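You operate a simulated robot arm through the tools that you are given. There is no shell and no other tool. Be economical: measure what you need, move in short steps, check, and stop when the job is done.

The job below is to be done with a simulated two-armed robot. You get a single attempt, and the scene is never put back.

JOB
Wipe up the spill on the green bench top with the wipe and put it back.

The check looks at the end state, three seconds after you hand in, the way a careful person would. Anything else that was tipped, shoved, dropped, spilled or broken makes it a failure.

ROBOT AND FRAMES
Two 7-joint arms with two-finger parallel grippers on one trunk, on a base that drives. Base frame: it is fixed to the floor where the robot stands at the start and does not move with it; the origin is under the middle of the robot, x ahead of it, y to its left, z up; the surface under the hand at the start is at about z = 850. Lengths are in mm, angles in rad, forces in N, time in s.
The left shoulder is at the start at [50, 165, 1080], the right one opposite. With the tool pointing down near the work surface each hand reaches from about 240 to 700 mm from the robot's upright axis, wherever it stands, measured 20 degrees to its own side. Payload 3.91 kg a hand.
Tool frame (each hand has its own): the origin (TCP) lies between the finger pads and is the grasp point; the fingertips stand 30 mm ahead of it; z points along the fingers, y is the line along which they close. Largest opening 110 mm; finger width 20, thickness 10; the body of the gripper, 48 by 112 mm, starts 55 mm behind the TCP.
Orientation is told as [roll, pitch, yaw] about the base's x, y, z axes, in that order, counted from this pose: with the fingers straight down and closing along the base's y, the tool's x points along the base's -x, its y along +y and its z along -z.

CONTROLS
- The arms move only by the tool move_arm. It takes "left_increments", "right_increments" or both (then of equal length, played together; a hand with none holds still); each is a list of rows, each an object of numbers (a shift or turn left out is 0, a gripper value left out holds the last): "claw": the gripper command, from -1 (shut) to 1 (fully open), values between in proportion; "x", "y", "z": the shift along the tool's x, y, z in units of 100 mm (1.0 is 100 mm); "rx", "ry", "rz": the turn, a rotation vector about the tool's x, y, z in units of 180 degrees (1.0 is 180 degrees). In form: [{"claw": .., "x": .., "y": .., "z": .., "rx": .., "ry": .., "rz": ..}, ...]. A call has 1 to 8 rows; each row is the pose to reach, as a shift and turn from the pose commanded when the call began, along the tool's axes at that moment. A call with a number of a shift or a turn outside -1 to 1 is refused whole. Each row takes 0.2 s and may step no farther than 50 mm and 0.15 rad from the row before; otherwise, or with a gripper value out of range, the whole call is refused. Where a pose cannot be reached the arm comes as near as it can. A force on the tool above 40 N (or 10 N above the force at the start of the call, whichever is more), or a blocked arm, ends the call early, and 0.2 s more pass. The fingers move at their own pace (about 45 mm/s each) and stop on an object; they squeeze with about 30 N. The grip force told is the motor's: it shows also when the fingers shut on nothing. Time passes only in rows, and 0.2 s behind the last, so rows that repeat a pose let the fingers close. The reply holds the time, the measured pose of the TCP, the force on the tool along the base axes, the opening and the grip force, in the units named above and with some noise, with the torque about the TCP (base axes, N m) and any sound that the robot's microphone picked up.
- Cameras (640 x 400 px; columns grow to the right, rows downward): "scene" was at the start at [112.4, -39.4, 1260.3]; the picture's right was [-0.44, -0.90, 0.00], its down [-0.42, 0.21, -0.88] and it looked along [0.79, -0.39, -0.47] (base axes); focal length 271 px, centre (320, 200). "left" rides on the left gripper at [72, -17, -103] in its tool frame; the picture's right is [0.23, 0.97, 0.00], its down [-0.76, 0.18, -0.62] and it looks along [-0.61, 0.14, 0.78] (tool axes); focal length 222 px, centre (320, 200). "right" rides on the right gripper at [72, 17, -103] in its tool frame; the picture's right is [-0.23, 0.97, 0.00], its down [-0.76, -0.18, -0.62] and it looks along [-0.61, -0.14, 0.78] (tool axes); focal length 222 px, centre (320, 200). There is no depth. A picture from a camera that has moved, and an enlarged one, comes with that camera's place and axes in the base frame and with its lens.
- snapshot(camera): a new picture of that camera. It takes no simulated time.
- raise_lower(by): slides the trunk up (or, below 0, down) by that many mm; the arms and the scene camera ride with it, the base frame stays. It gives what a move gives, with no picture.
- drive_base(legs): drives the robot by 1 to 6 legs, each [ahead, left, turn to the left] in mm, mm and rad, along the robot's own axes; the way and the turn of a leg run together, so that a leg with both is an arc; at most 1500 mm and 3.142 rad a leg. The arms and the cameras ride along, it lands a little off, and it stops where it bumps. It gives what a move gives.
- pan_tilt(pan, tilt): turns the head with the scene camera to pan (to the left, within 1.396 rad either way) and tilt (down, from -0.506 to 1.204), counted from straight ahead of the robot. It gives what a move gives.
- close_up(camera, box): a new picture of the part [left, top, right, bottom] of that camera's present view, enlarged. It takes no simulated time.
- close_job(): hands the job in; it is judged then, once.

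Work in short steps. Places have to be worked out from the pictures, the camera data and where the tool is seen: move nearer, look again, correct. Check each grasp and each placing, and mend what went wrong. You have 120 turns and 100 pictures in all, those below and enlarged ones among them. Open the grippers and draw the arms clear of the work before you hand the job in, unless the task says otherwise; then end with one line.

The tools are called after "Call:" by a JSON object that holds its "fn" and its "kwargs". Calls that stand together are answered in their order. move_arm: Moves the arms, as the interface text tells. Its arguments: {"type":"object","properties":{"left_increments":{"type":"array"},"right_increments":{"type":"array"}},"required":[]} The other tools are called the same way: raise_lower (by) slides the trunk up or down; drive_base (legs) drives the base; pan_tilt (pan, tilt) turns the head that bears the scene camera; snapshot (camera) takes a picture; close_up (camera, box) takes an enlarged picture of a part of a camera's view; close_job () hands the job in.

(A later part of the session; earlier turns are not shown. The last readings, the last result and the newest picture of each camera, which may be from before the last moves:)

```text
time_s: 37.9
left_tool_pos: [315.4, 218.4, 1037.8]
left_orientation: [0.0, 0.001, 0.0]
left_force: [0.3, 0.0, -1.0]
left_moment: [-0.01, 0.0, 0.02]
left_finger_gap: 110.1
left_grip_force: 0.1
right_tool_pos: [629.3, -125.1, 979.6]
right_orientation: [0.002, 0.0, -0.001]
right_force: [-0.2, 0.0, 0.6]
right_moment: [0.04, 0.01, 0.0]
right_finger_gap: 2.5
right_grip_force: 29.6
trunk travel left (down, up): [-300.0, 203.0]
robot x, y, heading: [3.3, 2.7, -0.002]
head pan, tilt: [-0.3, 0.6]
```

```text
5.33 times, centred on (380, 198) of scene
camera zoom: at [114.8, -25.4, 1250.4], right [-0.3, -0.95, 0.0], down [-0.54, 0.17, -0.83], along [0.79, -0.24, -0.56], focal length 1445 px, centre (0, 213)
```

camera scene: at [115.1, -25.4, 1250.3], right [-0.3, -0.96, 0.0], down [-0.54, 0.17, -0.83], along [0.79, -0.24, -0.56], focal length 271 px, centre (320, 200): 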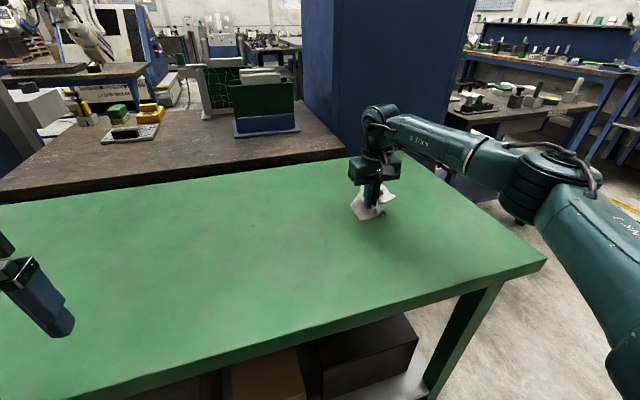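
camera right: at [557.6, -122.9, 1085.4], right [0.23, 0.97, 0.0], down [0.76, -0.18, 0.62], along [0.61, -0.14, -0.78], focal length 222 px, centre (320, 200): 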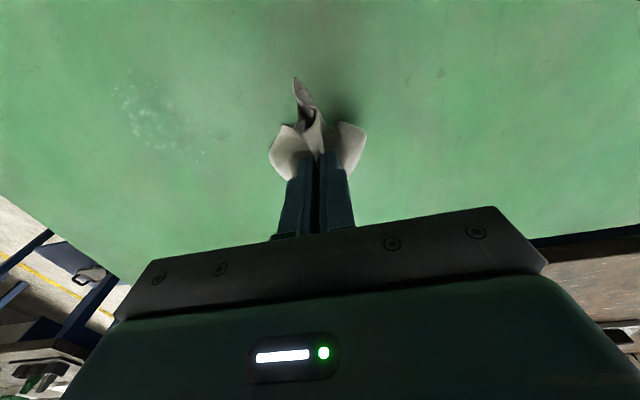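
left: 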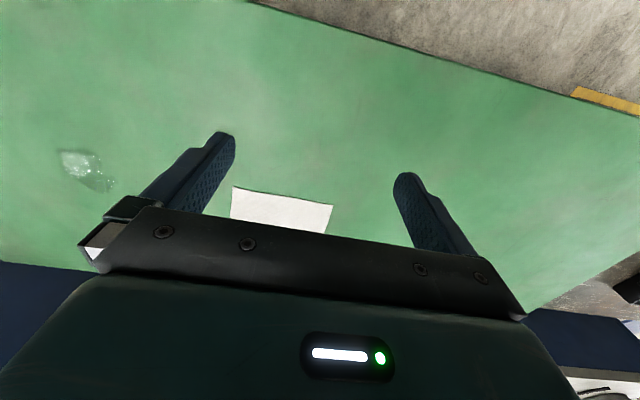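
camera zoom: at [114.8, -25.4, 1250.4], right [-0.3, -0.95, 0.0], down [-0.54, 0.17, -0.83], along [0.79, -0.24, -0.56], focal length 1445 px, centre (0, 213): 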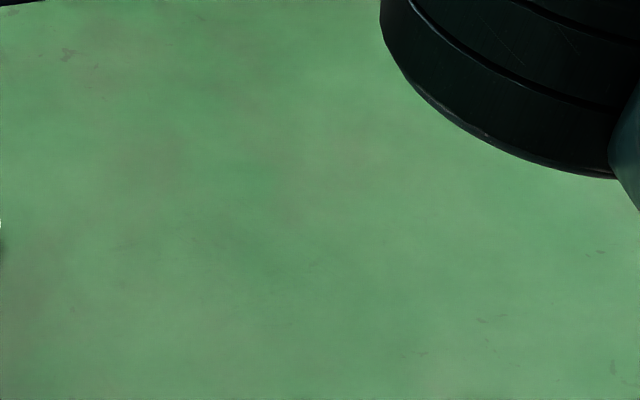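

Nearly clean, only tiny specks left, densest around [580, -311]. One more full raster pass.

Call:
{"fn": "move_arm", "kwargs": {"right_increments": [{"x": 0.3, "y": -0.38}, {"x": 0.5, "y": -0.8}, {"x": 0.75, "y": -1.0, "z": 0.3}, {"x": 0.75, "y": -1.0, "z": 0.7}, {"x": 0.75, "y": -1.0, "z": 0.95}, {"x": 0.75, "y": -1.0, "z": 0.99}, {"x": 0.75, "y": -1.0, "z": 1.0}]}}

Call:
{"fn": "move_arm", "kwargs": {"right_increments": [{"y": -0.36, "z": 0.02}, {"y": -0.73, "z": 0.02}, {"y": -1.0, "z": 0.02}, {"y": -1.0, "x": -0.12, "z": 0.02}, {"y": -0.6, "x": -0.12, "z": 0.02}, {"y": -0.2, "x": -0.12, "z": 0.02}, {"y": 0.0, "x": -0.12, "z": 0.02}, {"y": 0.0, "x": -0.24, "z": 0.02}]}}

Call:
{"fn": "move_arm", "kwargs": {"right_increments": [{"y": -0.36}, {"y": -0.73}, {"y": -1.0}, {"y": -1.0, "x": -0.12}, {"y": -0.6, "x": -0.12}, {"y": -0.2, "x": -0.12}, {"y": 0.0, "x": -0.12}, {"y": 0.0, "x": -0.24}]}}

Call:
{"fn": "move_arm", "kwargs": {"right_increments": [{"y": -0.36}, {"y": -0.73}, {"y": -1.0}, {"y": -1.0, "x": -0.12}, {"y": -0.6, "x": -0.12}, {"y": -0.2, "x": -0.12}, {"y": 0.0, "x": -0.12}, {"y": 0.0, "x": -0.24}]}}

Call:
{"fn": "move_arm", "kwargs": {"right_increments": [{"y": -0.36}, {"y": -0.73}, {"y": -0.9}, {"y": -0.9, "x": -0.1}, {"y": -0.5, "x": -0.1}, {"y": -0.1, "x": -0.1}]}}

```text
time_s: 39.5
left_tool_pos: [314.3, 218.7, 1038.8]
left_orientation: [0.002, -0.004, -0.001]
left_force: [0.6, -0.3, 0.1]
left_moment: [-0.04, 0.05, 0.02]
left_finger_gap: 110.1
left_grip_force: 0.1
right_tool_pos: [554.2, -227.3, 883.5]
right_orientation: [0.005, -0.009, -0.001]
right_force: [0.0, -5.5, 26.0]
right_moment: [-0.23, -0.06, -0.04]
right_finger_gap: 2.7
right_grip_force: 30.0
trunk travel left (down, up): [-300.0, 203.0]
robot x, y, heading: [-1.3, -0.3, -0.002]
head pan, tilt: [-0.3, 0.6]
```

```text
time_s: 41.3
left_tool_pos: [313.2, 219.9, 1039.6]
left_orientation: [-0.003, -0.003, 0.0]
left_force: [-0.7, 0.2, 0.0]
left_moment: [-0.02, -0.05, -0.02]
left_finger_gap: 110.1
left_grip_force: 0.1
right_tool_pos: [576.6, -224.0, 881.8]
right_orientation: [0.007, -0.008, 0.004]
right_force: [-10.6, 0.0, 34.6]
right_moment: [-0.16, 0.24, 0.0]
right_finger_gap: 2.6
right_grip_force: 30.1
trunk travel left (down, up): [-300.0, 203.0]
robot x, y, heading: [-0.7, -2.6, 0.001]
head pan, tilt: [-0.3, 0.6]
```

```text
time_s: 43.1
left_tool_pos: [312.8, 219.1, 1039.8]
left_orientation: [-0.001, -0.001, -0.002]
left_force: [-0.9, -0.7, 0.4]
left_moment: [0.03, -0.04, -0.01]
left_finger_gap: 110.1
left_grip_force: 0.1
right_tool_pos: [600.2, -221.7, 882.1]
right_orientation: [0.007, -0.009, 0.004]
right_force: [-10.3, 0.0, 34.2]
right_moment: [-0.16, 0.26, -0.03]
right_finger_gap: 2.6
right_grip_force: 30.0
trunk travel left (down, up): [-300.0, 203.0]
robot x, y, heading: [0.0, -1.4, 0.004]
head pan, tilt: [-0.3, 0.6]
```

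```text
time_s: 44.9
left_tool_pos: [312.5, 220.8, 1038.7]
left_orientation: [-0.003, -0.004, 0.0]
left_force: [-0.4, 0.7, -0.3]
left_moment: [-0.03, 0.01, 0.01]
left_finger_gap: 109.9
left_grip_force: 0.1
right_tool_pos: [621.3, -224.0, 882.3]
right_orientation: [0.002, -0.006, 0.003]
right_force: [-10.2, -1.1, 33.3]
right_moment: [-0.21, 0.26, -0.08]
right_finger_gap: 2.5
right_grip_force: 30.2
trunk travel left (down, up): [-300.0, 203.0]
robot x, y, heading: [0.5, 1.0, -0.002]
head pan, tilt: [-0.3, 0.6]
```

```text
time_s: 46.3
left_tool_pos: [314.7, 219.1, 1039.6]
left_orientation: [-0.001, -0.003, -0.002]
left_force: [-0.5, -0.5, 0.7]
left_moment: [0.0, 0.0, -0.02]
left_finger_gap: 110.3
left_grip_force: 0.1
right_tool_pos: [635.1, -237.9, 883.2]
right_orientation: [0.0, -0.008, -0.001]
right_force: [-0.4, -7.9, 30.2]
right_moment: [-0.39, -0.08, -0.02]
right_finger_gap: 2.7
right_grip_force: 29.9
trunk travel left (down, up): [-300.0, 203.0]
robot x, y, heading: [-0.6, 1.1, -0.002]
head pan, tilt: [-0.3, 0.6]
```

Pass finished. I lift, move toward the wipe's home and inspect.

Call:
{"fn": "move_arm", "kwargs": {"right_increments": [{"z": -0.45}, {"z": -0.9}, {"z": -1.0, "y": 0.4, "x": 0.1}, {"z": -1.0, "y": 0.8, "x": 0.2}, {"z": -1.0, "y": 1.0, "x": 0.2}]}}

Call:
{"fn": "close_up", "kwargs": {"camera": "right", "box": [60, 40, 300, 190]}}

Call:
{"fn": "close_up", "kwargs": {"camera": "scene", "box": [320, 160, 440, 235]}}

Call:
{"fn": "snapshot", "kwargs": {"camera": "right"}}

```text
time_s: 47.5
left_tool_pos: [316.6, 217.9, 1038.1]
left_orientation: [0.002, -0.001, -0.001]
left_force: [-0.3, -0.1, -0.5]
left_moment: [0.01, 0.0, 0.04]
left_finger_gap: 110.1
left_grip_force: 0.1
right_tool_pos: [616.9, -135.7, 976.5]
right_orientation: [0.003, 0.003, 0.001]
right_force: [-0.3, -0.5, 0.3]
right_moment: [0.0, 0.03, 0.0]
right_finger_gap: 2.9
right_grip_force: 30.3
trunk travel left (down, up): [-300.0, 203.0]
robot x, y, heading: [-1.1, 0.3, -0.002]
head pan, tilt: [-0.3, 0.6]
```

```text
2.67 times, centred on (180, 115) of right
camera zoom: at [545.2, -120.3, 1081.7], right [0.23, 0.97, 0.0], down [0.76, -0.18, 0.62], along [0.61, -0.14, -0.78], focal length 592 px, centre (693, 427)
```

zoom: 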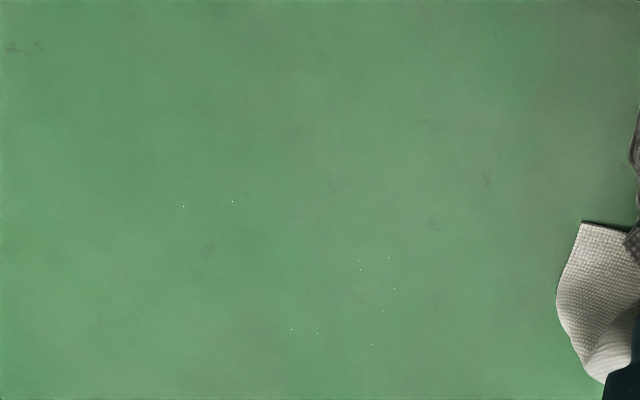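

```text
5.33 times, centred on (380, 198) of scene
camera zoom: at [114.8, -25.4, 1250.4], right [-0.3, -0.95, 0.0], down [-0.54, 0.17, -0.83], along [0.79, -0.24, -0.56], focal length 1445 px, centre (0, 213)
```

zoom: 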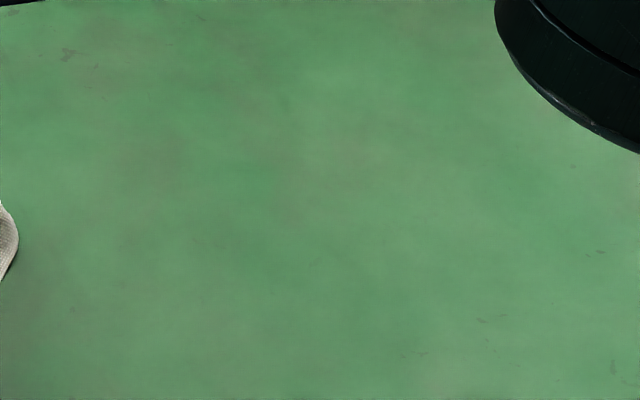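

```text
68 pictures are left
camera right: at [545.2, -120.3, 1081.7], right [0.23, 0.97, 0.0], down [0.76, -0.18, 0.62], along [0.61, -0.14, -0.78], focal length 222 px, centre (320, 200)
```

right: 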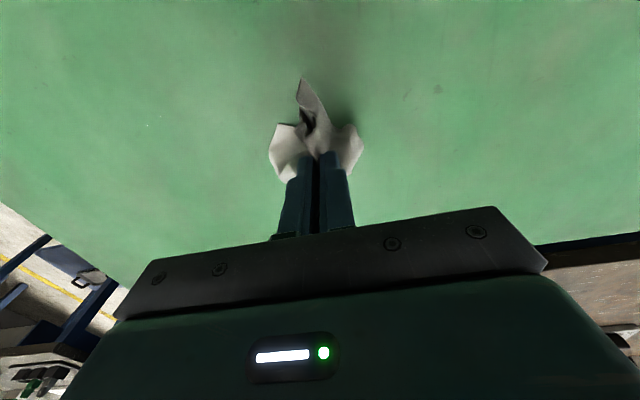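

The bench is clean. I carry the wipe home, lower it a bit far and pull it back slightly so the tail lies outward.

Call:
{"fn": "move_arm", "kwargs": {"right_increments": [{"y": 0.4}, {"y": 0.8}, {"y": 1.0}]}}

Call:
{"fn": "move_arm", "kwargs": {"right_increments": [{"y": 0.25}, {"y": 0.25, "z": 0.3}, {"y": 0.25, "z": 0.6}, {"y": 0.25, "z": 0.8}]}}

Call:
{"fn": "snapshot", "kwargs": {"camera": "right"}}

Call:
{"fn": "close_up", "kwargs": {"camera": "scene", "box": [180, 150, 340, 250]}}

```text
time_s: 48.3
left_tool_pos: [316.6, 216.9, 1038.0]
left_orientation: [0.001, -0.001, 0.0]
left_force: [0.1, -0.3, 0.6]
left_moment: [0.0, -0.01, 0.02]
left_finger_gap: 109.9
left_grip_force: 0.1
right_tool_pos: [615.5, -34.9, 978.2]
right_orientation: [0.003, 0.0, 0.0]
right_force: [0.0, -0.1, 0.1]
right_moment: [-0.02, 0.01, 0.01]
right_finger_gap: 2.8
right_grip_force: 29.8
trunk travel left (down, up): [-300.0, 203.0]
robot x, y, heading: [-3.6, 0.4, 0.003]
head pan, tilt: [-0.3, 0.6]
```

```text
time_s: 49.3
left_tool_pos: [316.6, 218.0, 1037.9]
left_orientation: [0.0, 0.0, -0.002]
left_force: [-0.3, 0.5, -0.6]
left_moment: [-0.01, 0.0, 0.03]
left_finger_gap: 109.9
left_grip_force: 0.0
right_tool_pos: [616.5, -11.7, 897.0]
right_orientation: [0.0, 0.001, 0.001]
right_force: [0.3, 0.0, -0.3]
right_moment: [0.01, 0.0, 0.0]
right_finger_gap: 2.7
right_grip_force: 29.8
trunk travel left (down, up): [-300.0, 203.0]
robot x, y, heading: [-0.1, -1.9, -0.001]
head pan, tilt: [-0.3, 0.6]
```

```text
67 pictures are left
camera right: at [545.6, 3.9, 1001.5], right [0.23, 0.97, 0.0], down [0.76, -0.18, 0.62], along [0.61, -0.14, -0.78], focal length 222 px, centre (320, 200)
```

right: 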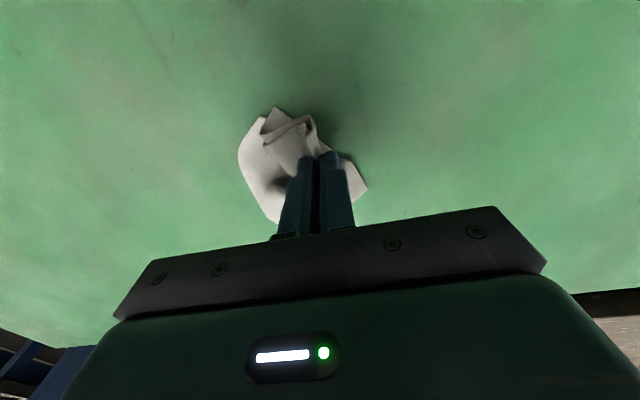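

```text
4.00 times, centred on (260, 200) of scene
camera zoom: at [114.8, -25.5, 1250.4], right [-0.3, -0.95, 0.0], down [-0.54, 0.17, -0.83], along [0.79, -0.24, -0.57], focal length 1084 px, centre (560, 200)
```

zoom: 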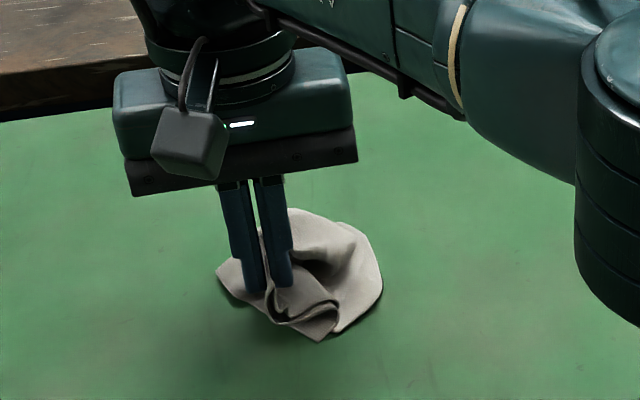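

The cloth is bunched with its centre about 40 mm short of home. I'll lift it, tilt the fingers forward to gain reach, and lay the tail outward while pulling back.

Call:
{"fn": "move_arm", "kwargs": {"right_increments": [{"z": -0.4}, {"z": -0.8, "ry": -0.04}, {"z": -1.0, "ry": -0.08}, {"z": -1.0, "ry": -0.12}, {"z": -1.0, "ry": -0.16}, {"z": -1.0, "ry": -0.16, "x": -0.25}, {"z": -1.0, "ry": -0.16, "x": -0.5}, {"z": -1.0, "ry": -0.16, "x": -0.7}]}}

Call:
{"fn": "snapshot", "kwargs": {"camera": "scene"}}

```text
time_s: 51.1
left_tool_pos: [317.1, 217.5, 1037.6]
left_orientation: [0.0, 0.0, 0.0]
left_force: [-0.7, -0.4, -1.1]
left_moment: [-0.04, -0.07, -0.02]
left_finger_gap: 109.7
left_grip_force: 0.0
right_tool_pos: [687.6, -9.8, 997.2]
right_orientation: [0.003, -0.502, -0.001]
right_force: [1.0, -0.4, 0.1]
right_moment: [0.02, 0.02, 0.01]
right_finger_gap: 2.6
right_grip_force: 29.7
trunk travel left (down, up): [-300.0, 203.0]
robot x, y, heading: [-2.5, -2.9, -0.001]
head pan, tilt: [-0.3, 0.6]
```

```text
65 pictures are left
camera scene: at [114.8, -25.3, 1250.4], right [-0.3, -0.95, 0.0], down [-0.54, 0.17, -0.83], along [0.79, -0.24, -0.56], focal length 271 px, centre (320, 200)
```

scene: 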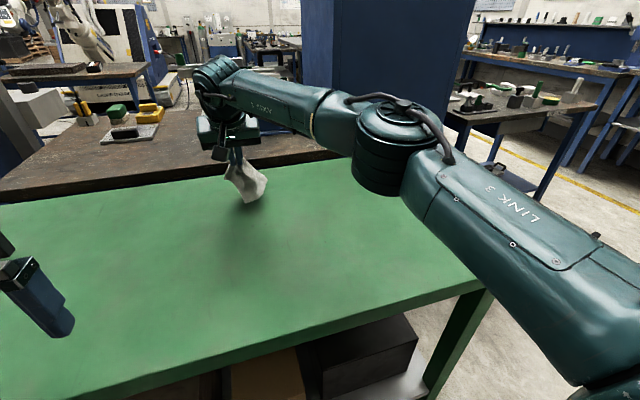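

The tilt gives reach out to x≈690. I lower while pulling back toward the robot to spread the tail outward.

Call:
{"fn": "move_arm", "kwargs": {"right_increments": [{"z": 0.35, "x": 0.19}, {"z": 0.527, "x": 0.287}, {"z": 0.527, "x": 0.287}, {"z": 0.536, "x": 0.52}, {"z": 0.546, "x": 0.753}, {"z": 0.538, "x": 0.977}]}}

Call:
{"fn": "snapshot", "kwargs": {"camera": "scene"}}

Call:
{"fn": "snapshot", "kwargs": {"camera": "right"}}

```text
time_s: 52.5
left_tool_pos: [316.3, 217.9, 1038.4]
left_orientation: [0.0, 0.002, -0.002]
left_force: [0.4, 0.2, -0.7]
left_moment: [0.01, 0.0, -0.03]
left_finger_gap: 110.1
left_grip_force: 0.0
right_tool_pos: [625.8, -10.3, 902.9]
right_orientation: [0.0, -0.502, 0.0]
right_force: [0.4, 0.2, -0.1]
right_moment: [-0.01, 0.01, -0.02]
right_finger_gap: 2.8
right_grip_force: 29.9
trunk travel left (down, up): [-300.0, 203.0]
robot x, y, heading: [1.0, 0.1, -0.002]
head pan, tilt: [-0.3, 0.6]
```

```text
64 pictures are left
camera scene: at [114.7, -25.6, 1250.4], right [-0.3, -0.95, 0.0], down [-0.54, 0.17, -0.83], along [0.79, -0.24, -0.56], focal length 271 px, centre (320, 200)
```

scene: 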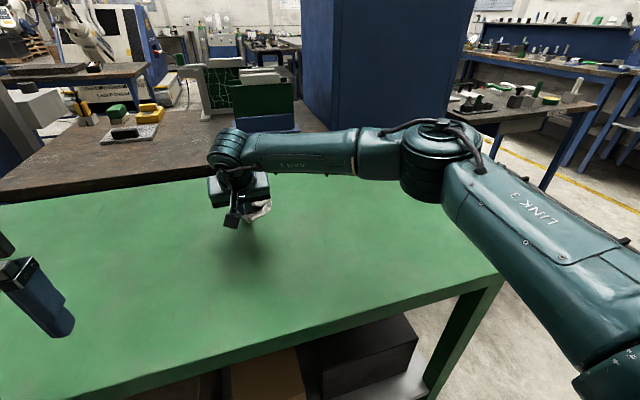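

```text
63 pictures are left
camera right: at [513.5, 5.4, 960.4], right [0.2, 0.97, 0.11], down [0.37, -0.18, 0.91], along [0.91, -0.14, -0.39], focal length 222 px, centre (320, 200)
```

right: 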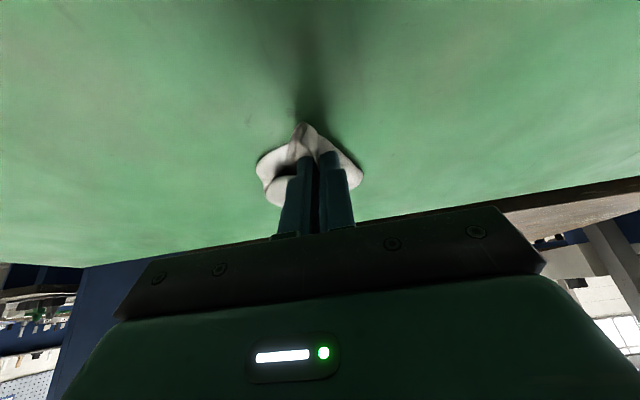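

The tail trails outward now. I set it down gently and open the fingers partly to unfold the pinch.

Call:
{"fn": "move_arm", "kwargs": {"right_increments": [{"z": 0.05, "x": 0.11}, {"z": 0.109, "x": 0.219}, {"z": 0.12, "x": 0.22}, {"z": 0.12, "x": 0.22, "claw": 0.2}, {"z": 0.12, "x": 0.22}, {"z": 0.12, "x": 0.22}, {"z": 0.12, "x": 0.22}, {"z": 0.12, "x": 0.22}]}}

Call:
{"fn": "move_arm", "kwargs": {"right_increments": [{"z": -0.3}, {"z": -0.7}, {"z": -1.0}, {"z": -1.0, "x": 0.3}, {"z": -1.0, "x": 0.6}]}}

Call:
{"fn": "snapshot", "kwargs": {"camera": "scene"}}

Call:
{"fn": "snapshot", "kwargs": {"camera": "right"}}

```text
time_s: 54.3
left_tool_pos: [316.4, 218.6, 1038.7]
left_orientation: [0.001, 0.0, 0.002]
left_force: [-0.6, -0.7, -0.2]
left_moment: [-0.01, 0.0, -0.01]
left_finger_gap: 110.2
left_grip_force: 0.0
right_tool_pos: [612.5, -9.9, 882.8]
right_orientation: [0.004, -0.504, -0.002]
right_force: [-0.2, 1.6, 7.1]
right_moment: [-0.16, -0.05, 0.04]
right_finger_gap: 65.3
right_grip_force: 0.1
trunk travel left (down, up): [-300.0, 203.0]
robot x, y, heading: [0.7, 2.6, -0.001]
head pan, tilt: [-0.3, 0.6]
```

```text
time_s: 55.5
left_tool_pos: [317.3, 218.0, 1037.7]
left_orientation: [0.0, -0.001, -0.003]
left_force: [-0.5, -0.1, 0.1]
left_moment: [0.03, 0.01, -0.01]
left_finger_gap: 109.9
left_grip_force: 0.0
right_tool_pos: [510.4, -11.3, 939.3]
right_orientation: [0.004, -0.503, -0.002]
right_force: [-0.1, -0.3, 0.1]
right_moment: [-0.03, 0.0, 0.0]
right_finger_gap: 65.8
right_grip_force: 0.0
trunk travel left (down, up): [-300.0, 203.0]
robot x, y, heading: [-3.7, -1.1, -0.003]
head pan, tilt: [-0.3, 0.6]
```

```text
62 pictures are left
camera scene: at [114.7, -25.6, 1250.4], right [-0.3, -0.95, 0.0], down [-0.54, 0.17, -0.83], along [0.79, -0.24, -0.56], focal length 271 px, centre (320, 200)
```

scene: 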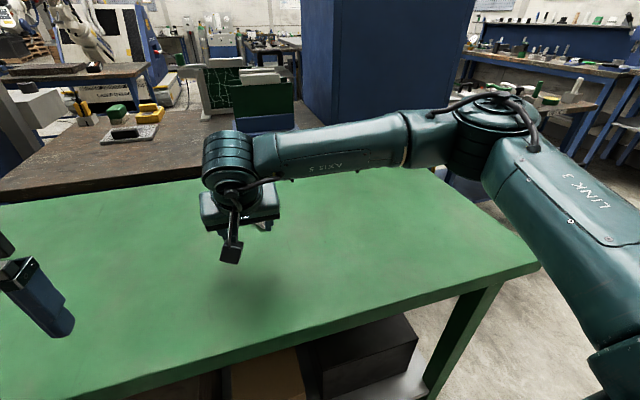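

```text
61 pictures are left
camera right: at [397.8, 4.6, 996.9], right [0.2, 0.97, 0.11], down [0.37, -0.18, 0.91], along [0.91, -0.14, -0.39], focal length 222 px, centre (320, 200)
```

right: 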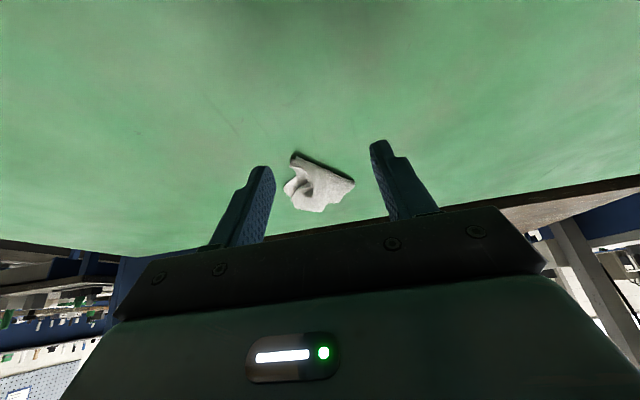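

Released. I untilt and swing the right arm up and aside for a clear view.

Call:
{"fn": "move_arm", "kwargs": {"right_increments": [{"z": -0.3, "y": -0.2, "ry": 0.04}, {"z": -0.6, "y": -0.5, "ry": 0.08}, {"z": -0.8, "y": -0.8, "ry": 0.12}, {"z": -0.8, "y": -1.0, "ry": 0.16}]}}

Call:
{"fn": "move_arm", "kwargs": {"right_increments": [{"y": -0.45}, {"y": -0.9}, {"y": -1.0}]}}

Call:
{"fn": "close_up", "kwargs": {"camera": "scene", "box": [160, 150, 320, 250]}}

Call:
{"fn": "snapshot", "kwargs": {"camera": "scene"}}

```text
time_s: 56.5
left_tool_pos: [316.6, 218.1, 1037.9]
left_orientation: [0.0, -0.001, -0.002]
left_force: [0.6, -0.2, 0.4]
left_moment: [0.01, 0.01, 0.0]
left_finger_gap: 109.9
left_grip_force: 0.0
right_tool_pos: [473.3, -111.4, 1010.3]
right_orientation: [0.002, 0.004, 0.002]
right_force: [-0.8, -0.1, -0.8]
right_moment: [0.03, -0.02, 0.02]
right_finger_gap: 65.9
right_grip_force: 0.0
trunk travel left (down, up): [-300.0, 203.0]
robot x, y, heading: [-2.7, -0.3, -0.002]
head pan, tilt: [-0.3, 0.6]
```

```text
time_s: 57.3
left_tool_pos: [316.8, 217.5, 1037.2]
left_orientation: [-0.001, 0.0, -0.002]
left_force: [-0.5, 1.2, 0.3]
left_moment: [0.02, 0.01, 0.01]
left_finger_gap: 109.9
left_grip_force: 0.0
right_tool_pos: [472.8, -211.5, 1012.1]
right_orientation: [0.001, 0.0, 0.0]
right_force: [0.7, 0.5, -0.6]
right_moment: [0.03, 0.0, -0.01]
right_finger_gap: 65.8
right_grip_force: 0.1
trunk travel left (down, up): [-300.0, 203.0]
robot x, y, heading: [-0.1, 1.0, 0.002]
head pan, tilt: [-0.3, 0.6]
```

```text
4.00 times, centred on (240, 200) of scene
camera zoom: at [114.7, -25.6, 1250.4], right [-0.3, -0.95, 0.0], down [-0.54, 0.17, -0.83], along [0.79, -0.24, -0.56], focal length 1084 px, centre (640, 200)
```

zoom: 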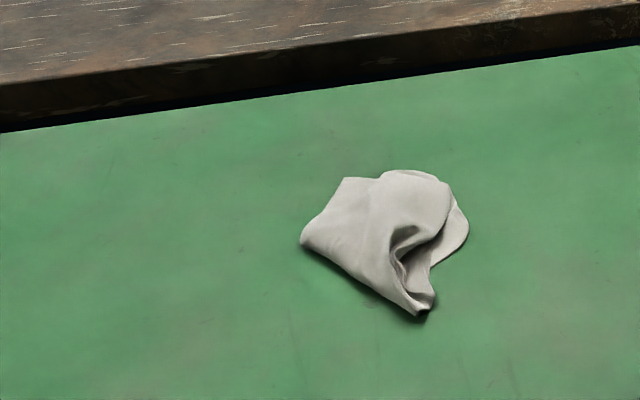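

```text
59 pictures are left
camera scene: at [114.7, -25.6, 1250.4], right [-0.3, -0.95, 0.0], down [-0.54, 0.17, -0.83], along [0.79, -0.24, -0.56], focal length 271 px, centre (320, 200)
```

scene: 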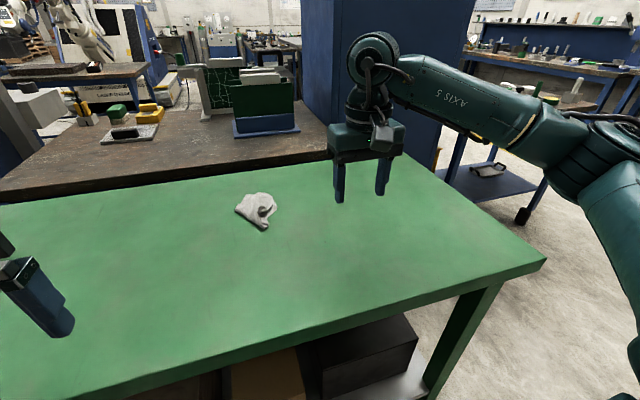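

The wipe lies folded, centred near [668, -33], about 30 mm from home. I'd like it flatter and better centred, so I take a closer view from above.

Call:
{"fn": "move_arm", "kwargs": {"right_increments": [{"x": -0.3, "y": 0.3, "z": -0.1}, {"x": -0.6, "y": 0.6, "z": -0.2}, {"x": -0.9, "y": 0.9, "z": -0.2}]}}

Call:
{"fn": "close_up", "kwargs": {"camera": "right", "box": [240, 60, 480, 210]}}

```text
time_s: 58.1
left_tool_pos: [316.4, 218.3, 1038.1]
left_orientation: [0.001, -0.001, 0.0]
left_force: [0.0, -0.3, 1.1]
left_moment: [0.0, 0.01, -0.01]
left_finger_gap: 110.1
left_grip_force: 0.1
right_tool_pos: [563.0, -120.3, 1032.9]
right_orientation: [0.001, 0.003, 0.0]
right_force: [-0.7, 0.2, -0.9]
right_moment: [-0.02, -0.01, 0.01]
right_finger_gap: 65.9
right_grip_force: 0.0
trunk travel left (down, up): [-300.0, 203.0]
robot x, y, heading: [-0.6, 2.7, -0.003]
head pan, tilt: [-0.3, 0.6]
```

```text
2.67 times, centred on (360, 135) of right
camera zoom: at [492.9, -104.6, 1137.8], right [0.23, 0.97, 0.0], down [0.76, -0.18, 0.62], along [0.61, -0.14, -0.78], focal length 592 px, centre (213, 373)
```

zoom: 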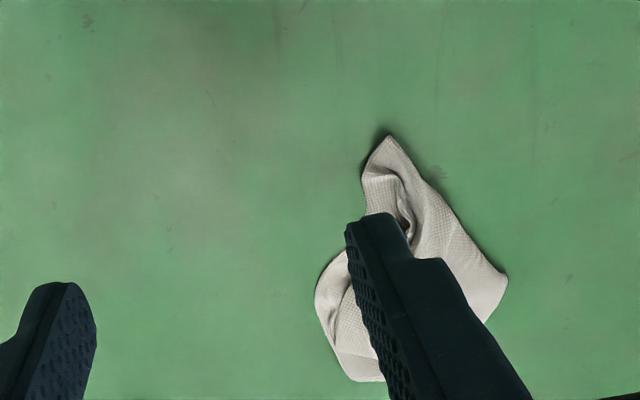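

It's within the original footprint but folded and shifted to -y. I'll pinch its +y side with the tilted hand and drag it toward +y to centre and stretch it.

Call:
{"fn": "move_arm", "kwargs": {"right_increments": [{"x": -0.1, "y": 0.35, "ry": -0.04}, {"x": -0.35, "y": 0.65, "ry": -0.08}, {"x": -0.6, "y": 0.95, "ry": -0.12}, {"x": -0.8, "y": 1.0, "ry": -0.16, "z": 0.2}, {"x": -1.0, "y": 1.0, "ry": -0.16, "z": 0.5}, {"x": -1.0, "y": 1.0, "ry": -0.16, "z": 0.8, "claw": -0.3}]}}

Call:
{"fn": "snapshot", "kwargs": {"camera": "right"}}

Call:
{"fn": "close_up", "kwargs": {"camera": "scene", "box": [160, 150, 320, 250]}}

```text
time_s: 59.5
left_tool_pos: [316.2, 217.6, 1038.4]
left_orientation: [0.001, 0.0, -0.001]
left_force: [0.7, -0.5, 0.1]
left_moment: [0.01, -0.03, -0.01]
left_finger_gap: 110.1
left_grip_force: 0.1
right_tool_pos: [662.0, -20.8, 950.6]
right_orientation: [0.004, -0.502, 0.0]
right_force: [0.3, 0.0, -0.3]
right_moment: [-0.02, 0.0, 0.01]
right_finger_gap: 38.8
right_grip_force: 0.0
trunk travel left (down, up): [-300.0, 203.0]
robot x, y, heading: [0.4, 0.8, -0.004]
head pan, tilt: [-0.3, 0.6]
```

```text
57 pictures are left
camera right: at [550.9, -5.9, 1007.5], right [0.2, 0.97, 0.11], down [0.37, -0.18, 0.91], along [0.91, -0.14, -0.39], focal length 222 px, centre (320, 200)
```

right: 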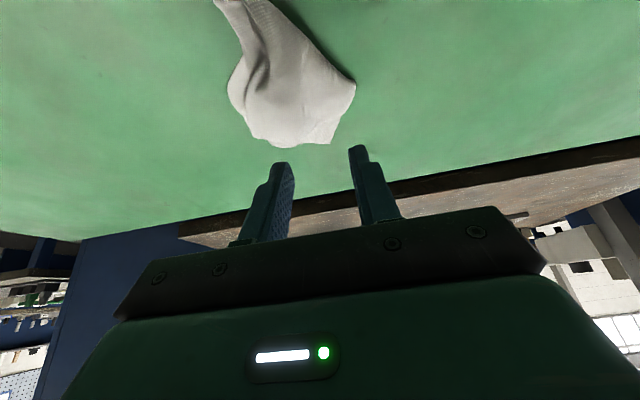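

```text
4.00 times, centred on (240, 200) of scene
camera zoom: at [114.9, -25.7, 1250.4], right [-0.3, -0.95, 0.0], down [-0.54, 0.17, -0.82], along [0.79, -0.24, -0.57], focal length 1084 px, centre (640, 200)
```

zoom: 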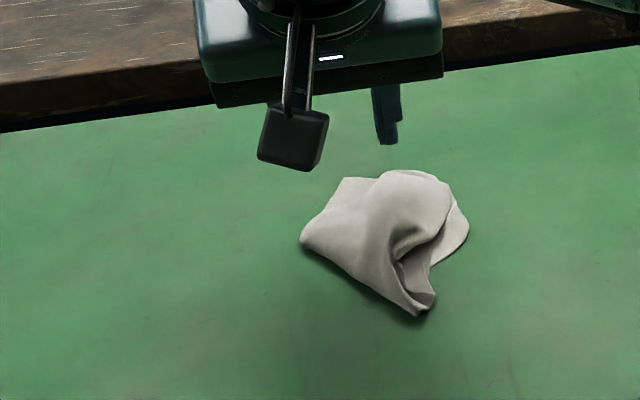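

The +y corner of the fold is at about [688, 14]. I straddle it with a 39 mm gap, lower to contact and pinch.

Call:
{"fn": "move_arm", "kwargs": {"right_increments": [{"z": 0.3, "x": 0.12, "y": 0.22}, {"z": 0.5, "x": 0.2, "y": 0.22}, {"z": 0.6, "x": 0.245, "y": 0.22}, {"z": 0.64, "x": 0.26, "y": 0.22}, {"z": 0.65, "x": 0.265, "y": 0.22}]}}

Call:
{"fn": "move_arm", "kwargs": {"right_increments": [{"claw": -1}, {}, {}, {}, {}]}}

Call:
{"fn": "snapshot", "kwargs": {"camera": "right"}}

Call:
{"fn": "close_up", "kwargs": {"camera": "scene", "box": [160, 150, 320, 250]}}

```text
time_s: 60.7
left_tool_pos: [314.7, 218.0, 1038.7]
left_orientation: [0.001, -0.001, 0.001]
left_force: [0.0, 0.0, -0.4]
left_moment: [0.04, 0.02, 0.0]
left_finger_gap: 110.0
left_grip_force: 0.0
right_tool_pos: [672.1, 1.0, 883.8]
right_orientation: [0.003, -0.505, -0.002]
right_force: [0.0, -0.4, 8.1]
right_moment: [-0.18, -0.02, -0.01]
right_finger_gap: 38.2
right_grip_force: 0.0
trunk travel left (down, up): [-300.0, 203.0]
robot x, y, heading: [2.3, 0.4, -0.006]
head pan, tilt: [-0.3, 0.6]
```

```text
time_s: 61.9
left_tool_pos: [314.9, 217.3, 1038.2]
left_orientation: [0.0, -0.001, -0.001]
left_force: [0.1, 0.3, 1.0]
left_moment: [0.0, -0.02, -0.02]
left_finger_gap: 110.2
left_grip_force: 0.0
right_tool_pos: [671.9, 1.6, 882.8]
right_orientation: [0.004, -0.504, -0.003]
right_force: [3.8, 0.8, 13.2]
right_moment: [-0.05, -0.22, -0.01]
right_finger_gap: 2.4
right_grip_force: 30.7
trunk travel left (down, up): [-300.0, 203.0]
robot x, y, heading: [-1.7, -2.8, -0.003]
head pan, tilt: [-0.3, 0.6]
```

```text
55 pictures are left
camera right: at [558.9, 17.4, 940.4], right [0.2, 0.97, 0.11], down [0.37, -0.18, 0.91], along [0.91, -0.14, -0.39], focal length 222 px, centre (320, 200)
```

right: 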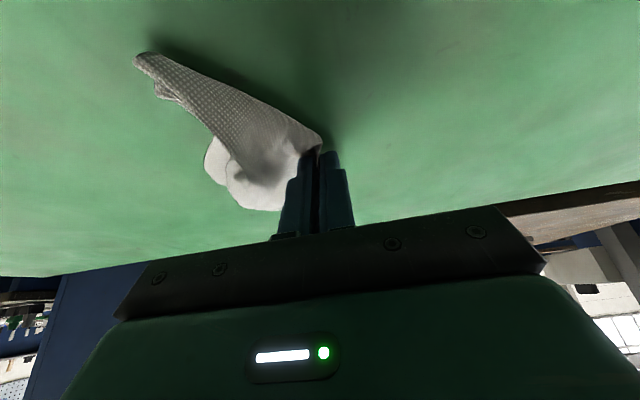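

```text
4.00 times, centred on (240, 200) of scene
camera zoom: at [113.7, -25.5, 1250.6], right [-0.3, -0.95, 0.0], down [-0.54, 0.17, -0.83], along [0.79, -0.24, -0.56], focal length 1084 px, centre (640, 200)
```

zoom: 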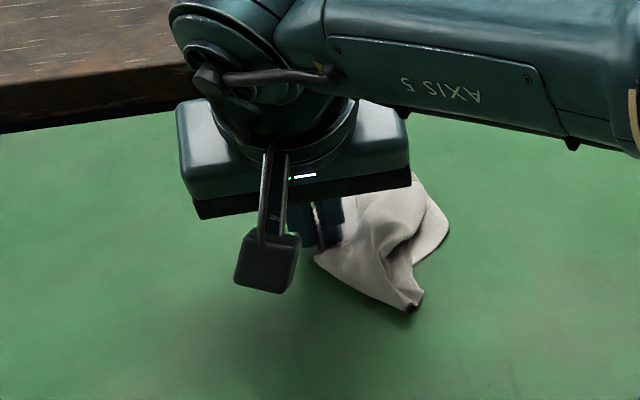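

The corner is pinched. I drag it slowly 65 mm toward +y, staying just above the bench.

Call:
{"fn": "move_arm", "kwargs": {"right_increments": [{"z": -0.05}, {"z": -0.07, "y": 0.1}, {"z": -0.07, "y": 0.2}, {"z": -0.07, "y": 0.32}, {"z": -0.07, "y": 0.44}, {"z": -0.07, "y": 0.55}, {"z": -0.07, "y": 0.65}]}}

Call:
{"fn": "snapshot", "kwargs": {"camera": "right"}}

Call:
{"fn": "close_up", "kwargs": {"camera": "scene", "box": [140, 150, 300, 250]}}

```text
time_s: 63.5
left_tool_pos: [316.6, 218.9, 1038.5]
left_orientation: [0.0, 0.002, -0.001]
left_force: [-0.6, -0.2, 0.5]
left_moment: [-0.02, 0.01, -0.02]
left_finger_gap: 109.7
left_grip_force: 0.1
right_tool_pos: [666.8, 67.1, 887.5]
right_orientation: [0.002, -0.503, -0.004]
right_force: [-0.5, 0.0, -0.3]
right_moment: [-0.02, 0.01, -0.01]
right_finger_gap: 2.6
right_grip_force: 29.6
trunk travel left (down, up): [-300.0, 203.0]
robot x, y, heading: [0.6, -3.0, 0.001]
head pan, tilt: [-0.3, 0.6]
```

```text
53 pictures are left
camera right: at [555.3, 82.5, 944.7], right [0.2, 0.97, 0.11], down [0.37, -0.18, 0.91], along [0.91, -0.14, -0.39], focal length 222 px, centre (320, 200)
```

right: 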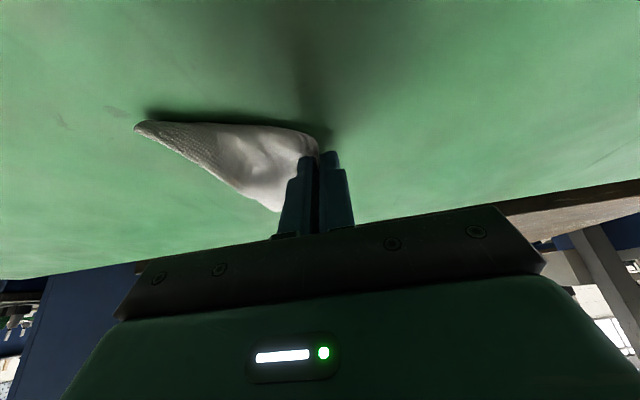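

```text
4.00 times, centred on (220, 200) of scene
camera zoom: at [114.7, -25.4, 1250.4], right [-0.3, -0.95, 0.0], down [-0.54, 0.17, -0.83], along [0.79, -0.24, -0.56], focal length 1084 px, centre (720, 200)
```

zoom: 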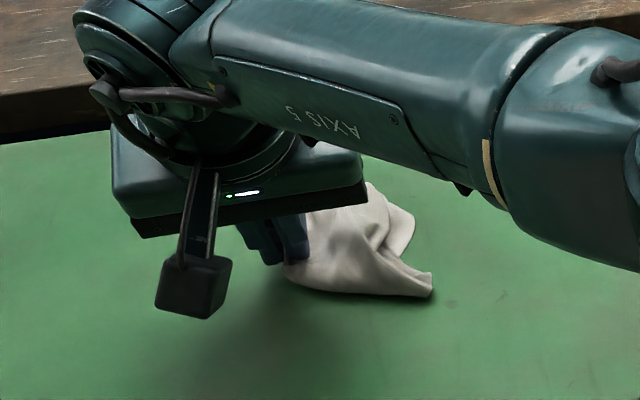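

The whole cloth moved along +y. I release and back off to look.

Call:
{"fn": "move_arm", "kwargs": {"right_increments": [{"z": 0.05}, {"z": 0.05, "claw": -0.3}, {"z": 0.05}, {"z": 0.05}]}}

Call:
{"fn": "move_arm", "kwargs": {"right_increments": [{"z": -0.4}, {"z": -0.8}, {"z": -1.0, "x": 0.2, "y": -0.3}, {"z": -1.0, "x": 0.4, "y": -0.7}, {"z": -1.0, "x": 0.4, "y": -1.0}]}}

Call:
{"fn": "move_arm", "kwargs": {"right_increments": [{"z": -0.1, "y": -0.4}, {"z": -0.3, "y": -0.8}, {"z": -0.5, "y": -1.0}]}}

Call:
{"fn": "close_up", "kwargs": {"camera": "scene", "box": [140, 150, 300, 250]}}

```text
time_s: 64.5
left_tool_pos: [315.4, 218.0, 1038.3]
left_orientation: [-0.001, 0.001, 0.0]
left_force: [0.4, 0.0, -0.1]
left_moment: [-0.01, 0.0, -0.01]
left_finger_gap: 109.9
left_grip_force: 0.0
right_tool_pos: [670.8, 66.6, 883.4]
right_orientation: [0.003, -0.504, -0.002]
right_force: [0.5, 1.0, 5.0]
right_moment: [-0.12, -0.04, 0.0]
right_finger_gap: 37.4
right_grip_force: 0.0
trunk travel left (down, up): [-300.0, 203.0]
robot x, y, heading: [0.9, -0.5, -0.005]
head pan, tilt: [-0.3, 0.6]
```

```text
time_s: 65.7
left_tool_pos: [316.6, 217.9, 1037.1]
left_orientation: [0.0, -0.001, -0.002]
left_force: [-0.1, 0.5, 0.3]
left_moment: [0.01, -0.01, -0.02]
left_finger_gap: 109.9
left_grip_force: 0.1
right_tool_pos: [583.8, -33.6, 949.3]
right_orientation: [0.003, -0.504, 0.0]
right_force: [0.7, -0.6, 0.0]
right_moment: [-0.03, 0.0, 0.03]
right_finger_gap: 38.4
right_grip_force: 0.1
trunk travel left (down, up): [-300.0, 203.0]
robot x, y, heading: [2.0, -0.1, -0.005]
head pan, tilt: [-0.3, 0.6]
```

```text
time_s: 66.5
left_tool_pos: [314.1, 217.1, 1037.7]
left_orientation: [0.001, 0.0, -0.002]
left_force: [0.3, -0.3, 1.1]
left_moment: [0.01, 0.0, -0.01]
left_finger_gap: 109.8
left_grip_force: 0.1
right_tool_pos: [563.0, -134.4, 995.1]
right_orientation: [0.002, -0.503, -0.001]
right_force: [-0.5, 0.2, -0.3]
right_moment: [0.01, 0.04, 0.0]
right_finger_gap: 38.8
right_grip_force: 0.0
trunk travel left (down, up): [-300.0, 203.0]
robot x, y, heading: [3.4, -1.7, -0.002]
head pan, tilt: [-0.3, 0.6]
```

```text
4.00 times, centred on (220, 200) of scene
camera zoom: at [114.6, -25.7, 1250.4], right [-0.3, -0.95, 0.0], down [-0.54, 0.17, -0.83], along [0.79, -0.24, -0.56], focal length 1084 px, centre (720, 200)
```

zoom: 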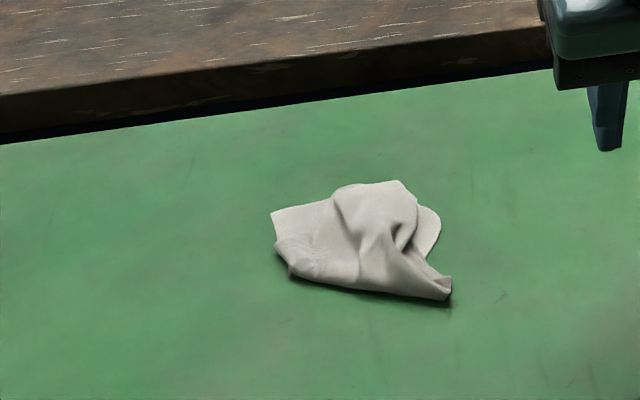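

Now the cloth is centred near [693, 28], with its near tip at [632, -18]. I'll pinch that tip and drag it toward the robot and -y, which both recentres and unfolds it.

Call:
{"fn": "move_arm", "kwargs": {"right_increments": [{"y": 0.4}, {"y": 0.8}, {"y": 1.0, "z": 0.3, "x": -0.15}, {"y": 1.0, "z": 0.55, "x": -0.25}, {"y": 1.0, "z": 0.7, "x": -0.3}]}}

Call:
{"fn": "snapshot", "kwargs": {"camera": "right"}}

Call:
{"fn": "close_up", "kwargs": {"camera": "scene", "box": [140, 150, 300, 250]}}

```text
time_s: 67.7
left_tool_pos: [316.4, 217.6, 1038.6]
left_orientation: [0.0, 0.001, 0.001]
left_force: [0.1, -0.4, 0.6]
left_moment: [-0.02, 0.0, 0.03]
left_finger_gap: 110.0
left_grip_force: 0.0
right_tool_pos: [622.2, -35.7, 947.0]
right_orientation: [0.003, -0.501, -0.002]
right_force: [-0.2, 0.5, 0.5]
right_moment: [-0.02, -0.03, 0.0]
right_finger_gap: 38.9
right_grip_force: 0.0
trunk travel left (down, up): [-300.0, 203.0]
robot x, y, heading: [4.9, -1.4, -0.005]
head pan, tilt: [-0.3, 0.6]
```

```text
50 pictures are left
camera right: at [510.8, -19.6, 1004.4], right [0.2, 0.97, 0.11], down [0.37, -0.18, 0.91], along [0.91, -0.14, -0.39], focal length 222 px, centre (320, 200)
```

right: 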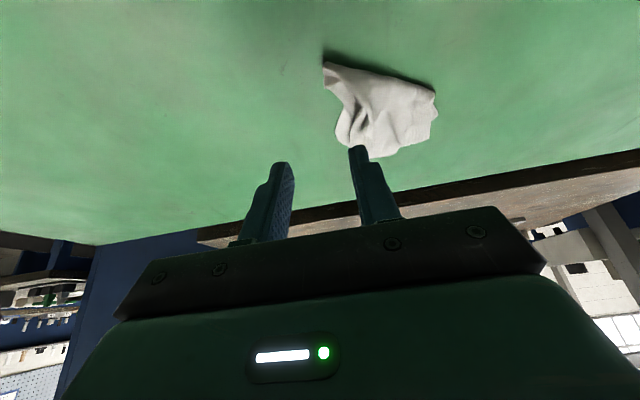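

```text
4.00 times, centred on (220, 200) of scene
camera zoom: at [114.8, -25.6, 1250.4], right [-0.3, -0.95, 0.0], down [-0.54, 0.17, -0.83], along [0.79, -0.24, -0.57], focal length 1084 px, centre (720, 200)
```

zoom: 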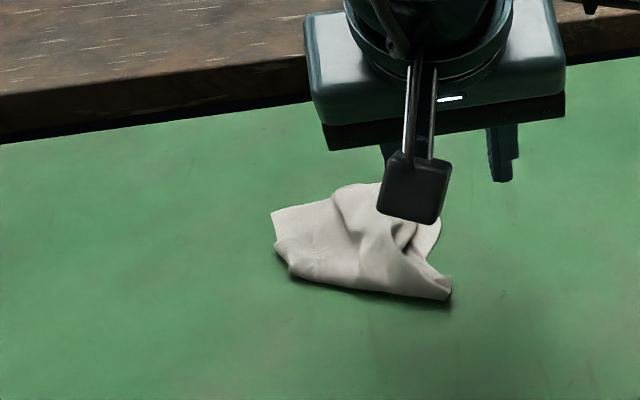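

The tip is confirmed at about [626, -20]. I descend with the fingers straddling it just inside, then pinch.

Call:
{"fn": "move_arm", "kwargs": {"right_increments": [{"y": 0.24, "z": 0.2, "x": 0.1}, {"y": 0.24, "z": 0.45, "x": 0.24}, {"y": 0.24, "z": 0.54, "x": 0.295}, {"y": 0.24, "z": 0.57, "x": 0.31}, {"y": 0.24, "z": 0.57, "x": 0.31, "claw": -1}, {"y": 0.24, "z": 0.57, "x": 0.31}, {"y": 0.24, "z": 0.57, "x": 0.31}, {"y": 0.24, "z": 0.57, "x": 0.31}]}}

Call:
{"fn": "snapshot", "kwargs": {"camera": "right"}}

```text
time_s: 69.5
left_tool_pos: [315.9, 218.2, 1038.1]
left_orientation: [0.001, -0.001, 0.001]
left_force: [-0.6, -0.3, 0.0]
left_moment: [-0.04, -0.01, 0.03]
left_finger_gap: 110.1
left_grip_force: 0.1
right_tool_pos: [623.4, -11.9, 883.4]
right_orientation: [0.003, -0.503, -0.002]
right_force: [0.2, -0.7, 1.6]
right_moment: [-0.02, -0.04, 0.02]
right_finger_gap: 4.4
right_grip_force: 30.0
trunk travel left (down, up): [-300.0, 203.0]
robot x, y, heading: [-1.2, -0.6, 0.002]
head pan, tilt: [-0.3, 0.6]
```

```text
48 pictures are left
camera right: at [510.9, 4.6, 940.2], right [0.2, 0.97, 0.11], down [0.37, -0.18, 0.91], along [0.91, -0.14, -0.39], focal length 222 px, centre (320, 200)
```

right: 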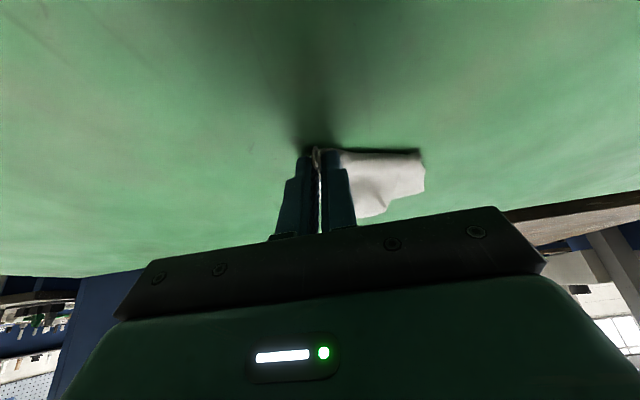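

Gripped several layers (4.4 mm). I drag slowly by about (-40, -50) mm.

Call:
{"fn": "move_arm", "kwargs": {"right_increments": [{"z": -0.05, "x": -0.02}, {"z": -0.09, "x": 0.05, "y": -0.1}, {"z": -0.13, "x": 0.12, "y": -0.2}, {"z": -0.17, "x": 0.2, "y": -0.3}, {"z": -0.21, "x": 0.27, "y": -0.4}, {"z": -0.24, "x": 0.33, "y": -0.5}]}}

Call:
{"fn": "snapshot", "kwargs": {"camera": "right"}}

Call:
{"fn": "close_up", "kwargs": {"camera": "scene", "box": [140, 150, 300, 250]}}

```text
time_s: 70.9
left_tool_pos: [316.8, 218.1, 1038.5]
left_orientation: [0.0, 0.0, -0.001]
left_force: [-0.3, 0.2, -1.0]
left_moment: [0.01, -0.02, 0.02]
left_finger_gap: 110.1
left_grip_force: 0.1
right_tool_pos: [582.4, -60.5, 887.9]
right_orientation: [0.004, -0.502, -0.004]
right_force: [0.3, -0.9, -0.3]
right_moment: [0.0, 0.04, 0.0]
right_finger_gap: 4.2
right_grip_force: 30.1
trunk travel left (down, up): [-300.0, 203.0]
robot x, y, heading: [-3.5, -1.6, -0.008]
head pan, tilt: [-0.3, 0.6]
```

```text
47 pictures are left
camera right: at [470.4, -44.4, 945.5], right [0.2, 0.97, 0.11], down [0.37, -0.18, 0.91], along [0.91, -0.14, -0.39], focal length 222 px, centre (320, 200)
```

right: 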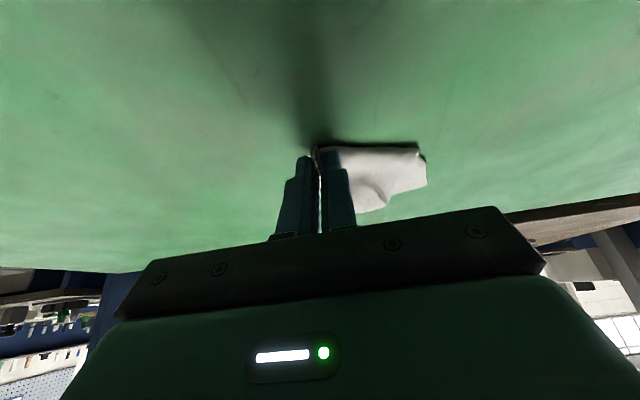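

```text
4.00 times, centred on (220, 200) of scene
camera zoom: at [114.7, -25.7, 1250.4], right [-0.3, -0.95, 0.0], down [-0.54, 0.17, -0.83], along [0.79, -0.24, -0.56], focal length 1084 px, centre (720, 200)
```

zoom: 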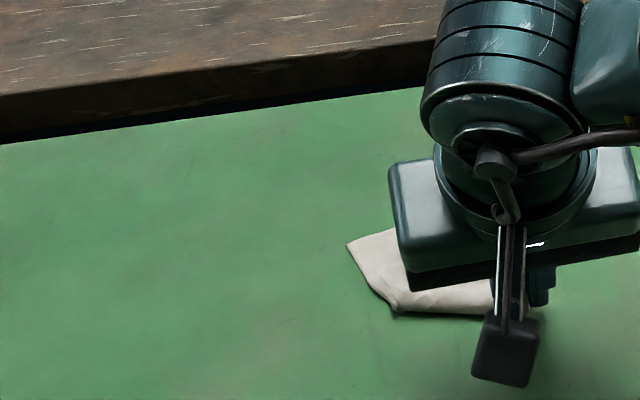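

The cloth moved as a whole; its centre should now be about [652, -22], close to home. I release and draw off to check.

Call:
{"fn": "move_arm", "kwargs": {"right_increments": [{"z": 0.05, "x": 0.02}, {"z": 0.05, "x": 0.02, "claw": -0.2}, {"z": 0.05, "x": 0.02}, {"z": 0.05, "x": 0.02}, {"z": 0.05, "x": 0.02}]}}

Call:
{"fn": "move_arm", "kwargs": {"right_increments": [{"z": -0.4}, {"z": -0.8}, {"z": -1.0, "y": -0.3, "ry": 0.04}, {"z": -1.0, "x": -0.2, "y": -0.7, "ry": 0.08}, {"z": -1.0, "x": -0.2, "y": -1.0, "ry": 0.12}, {"z": -1.0, "x": -0.2, "y": -1.0, "ry": 0.16}]}}

Call:
{"fn": "move_arm", "kwargs": {"right_increments": [{"z": -0.1, "y": -0.4}, {"z": -0.3, "y": -0.8}, {"z": -0.3, "y": -1.0}]}}

Call:
{"fn": "close_up", "kwargs": {"camera": "scene", "box": [160, 150, 320, 250]}}

Call:
{"fn": "snapshot", "kwargs": {"camera": "scene"}}

```text
time_s: 72.1
left_tool_pos: [315.8, 217.4, 1037.9]
left_orientation: [-0.001, 0.0, 0.001]
left_force: [0.5, -0.5, 0.6]
left_moment: [0.03, 0.0, 0.01]
left_finger_gap: 109.8
left_grip_force: 0.0
right_tool_pos: [584.3, -59.7, 882.8]
right_orientation: [0.004, -0.502, -0.001]
right_force: [0.9, -0.6, 0.4]
right_moment: [-0.05, -0.01, -0.01]
right_finger_gap: 44.0
right_grip_force: 0.0
trunk travel left (down, up): [-300.0, 203.0]
robot x, y, heading: [0.5, -1.0, 0.0]
head pan, tilt: [-0.3, 0.6]
```

```text
time_s: 73.5
left_tool_pos: [316.4, 218.4, 1038.7]
left_orientation: [0.0, 0.0, 0.001]
left_force: [-0.1, 0.7, 0.0]
left_moment: [-0.01, 0.0, -0.01]
left_finger_gap: 110.3
left_grip_force: 0.0
right_tool_pos: [553.9, -160.2, 980.1]
right_orientation: [0.003, 0.004, 0.001]
right_force: [-0.5, 0.3, 0.6]
right_moment: [0.02, 0.03, 0.0]
right_finger_gap: 44.2
right_grip_force: 0.0
trunk travel left (down, up): [-300.0, 203.0]
robot x, y, heading: [-0.1, -5.6, 0.001]
head pan, tilt: [-0.3, 0.6]
```

```text
time_s: 74.3
left_tool_pos: [315.9, 217.7, 1038.3]
left_orientation: [0.001, 0.0, 0.0]
left_force: [0.6, 0.5, 0.5]
left_moment: [0.01, -0.02, -0.01]
left_finger_gap: 110.0
left_grip_force: 0.1
right_tool_pos: [553.5, -262.0, 1010.3]
right_orientation: [0.002, 0.002, 0.0]
right_force: [-0.4, -0.1, -1.1]
right_moment: [0.01, -0.02, 0.01]
right_finger_gap: 44.2
right_grip_force: 0.0
trunk travel left (down, up): [-300.0, 203.0]
robot x, y, heading: [-1.7, -3.5, -0.004]
head pan, tilt: [-0.3, 0.6]
```

```text
4.00 times, centred on (240, 200) of scene
camera zoom: at [114.8, -25.8, 1250.4], right [-0.3, -0.95, 0.0], down [-0.54, 0.17, -0.83], along [0.79, -0.24, -0.56], focal length 1084 px, centre (640, 200)
```

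zoom: 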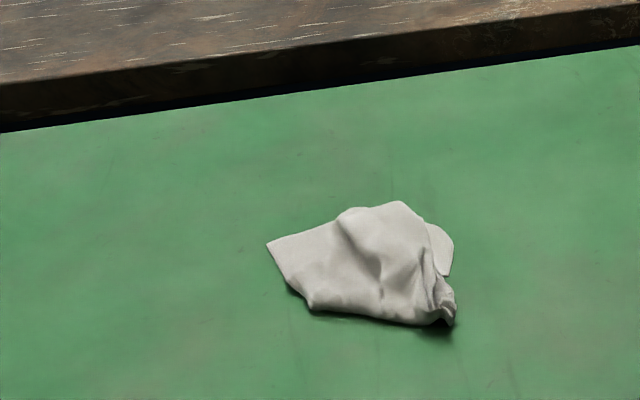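

```text
44 pictures are left
camera scene: at [114.8, -25.8, 1250.4], right [-0.3, -0.95, 0.0], down [-0.54, 0.17, -0.83], along [0.79, -0.24, -0.56], focal length 271 px, centre (320, 200)
```

scene: 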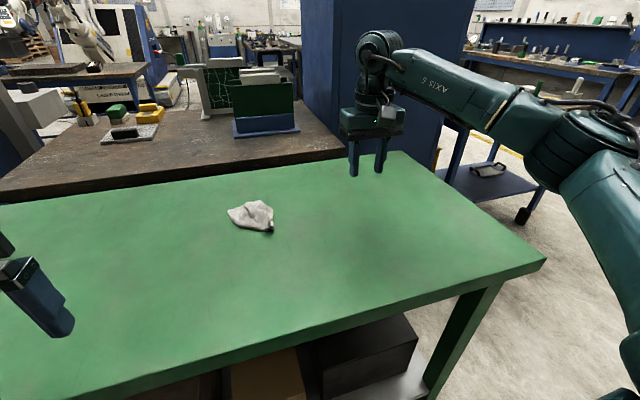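

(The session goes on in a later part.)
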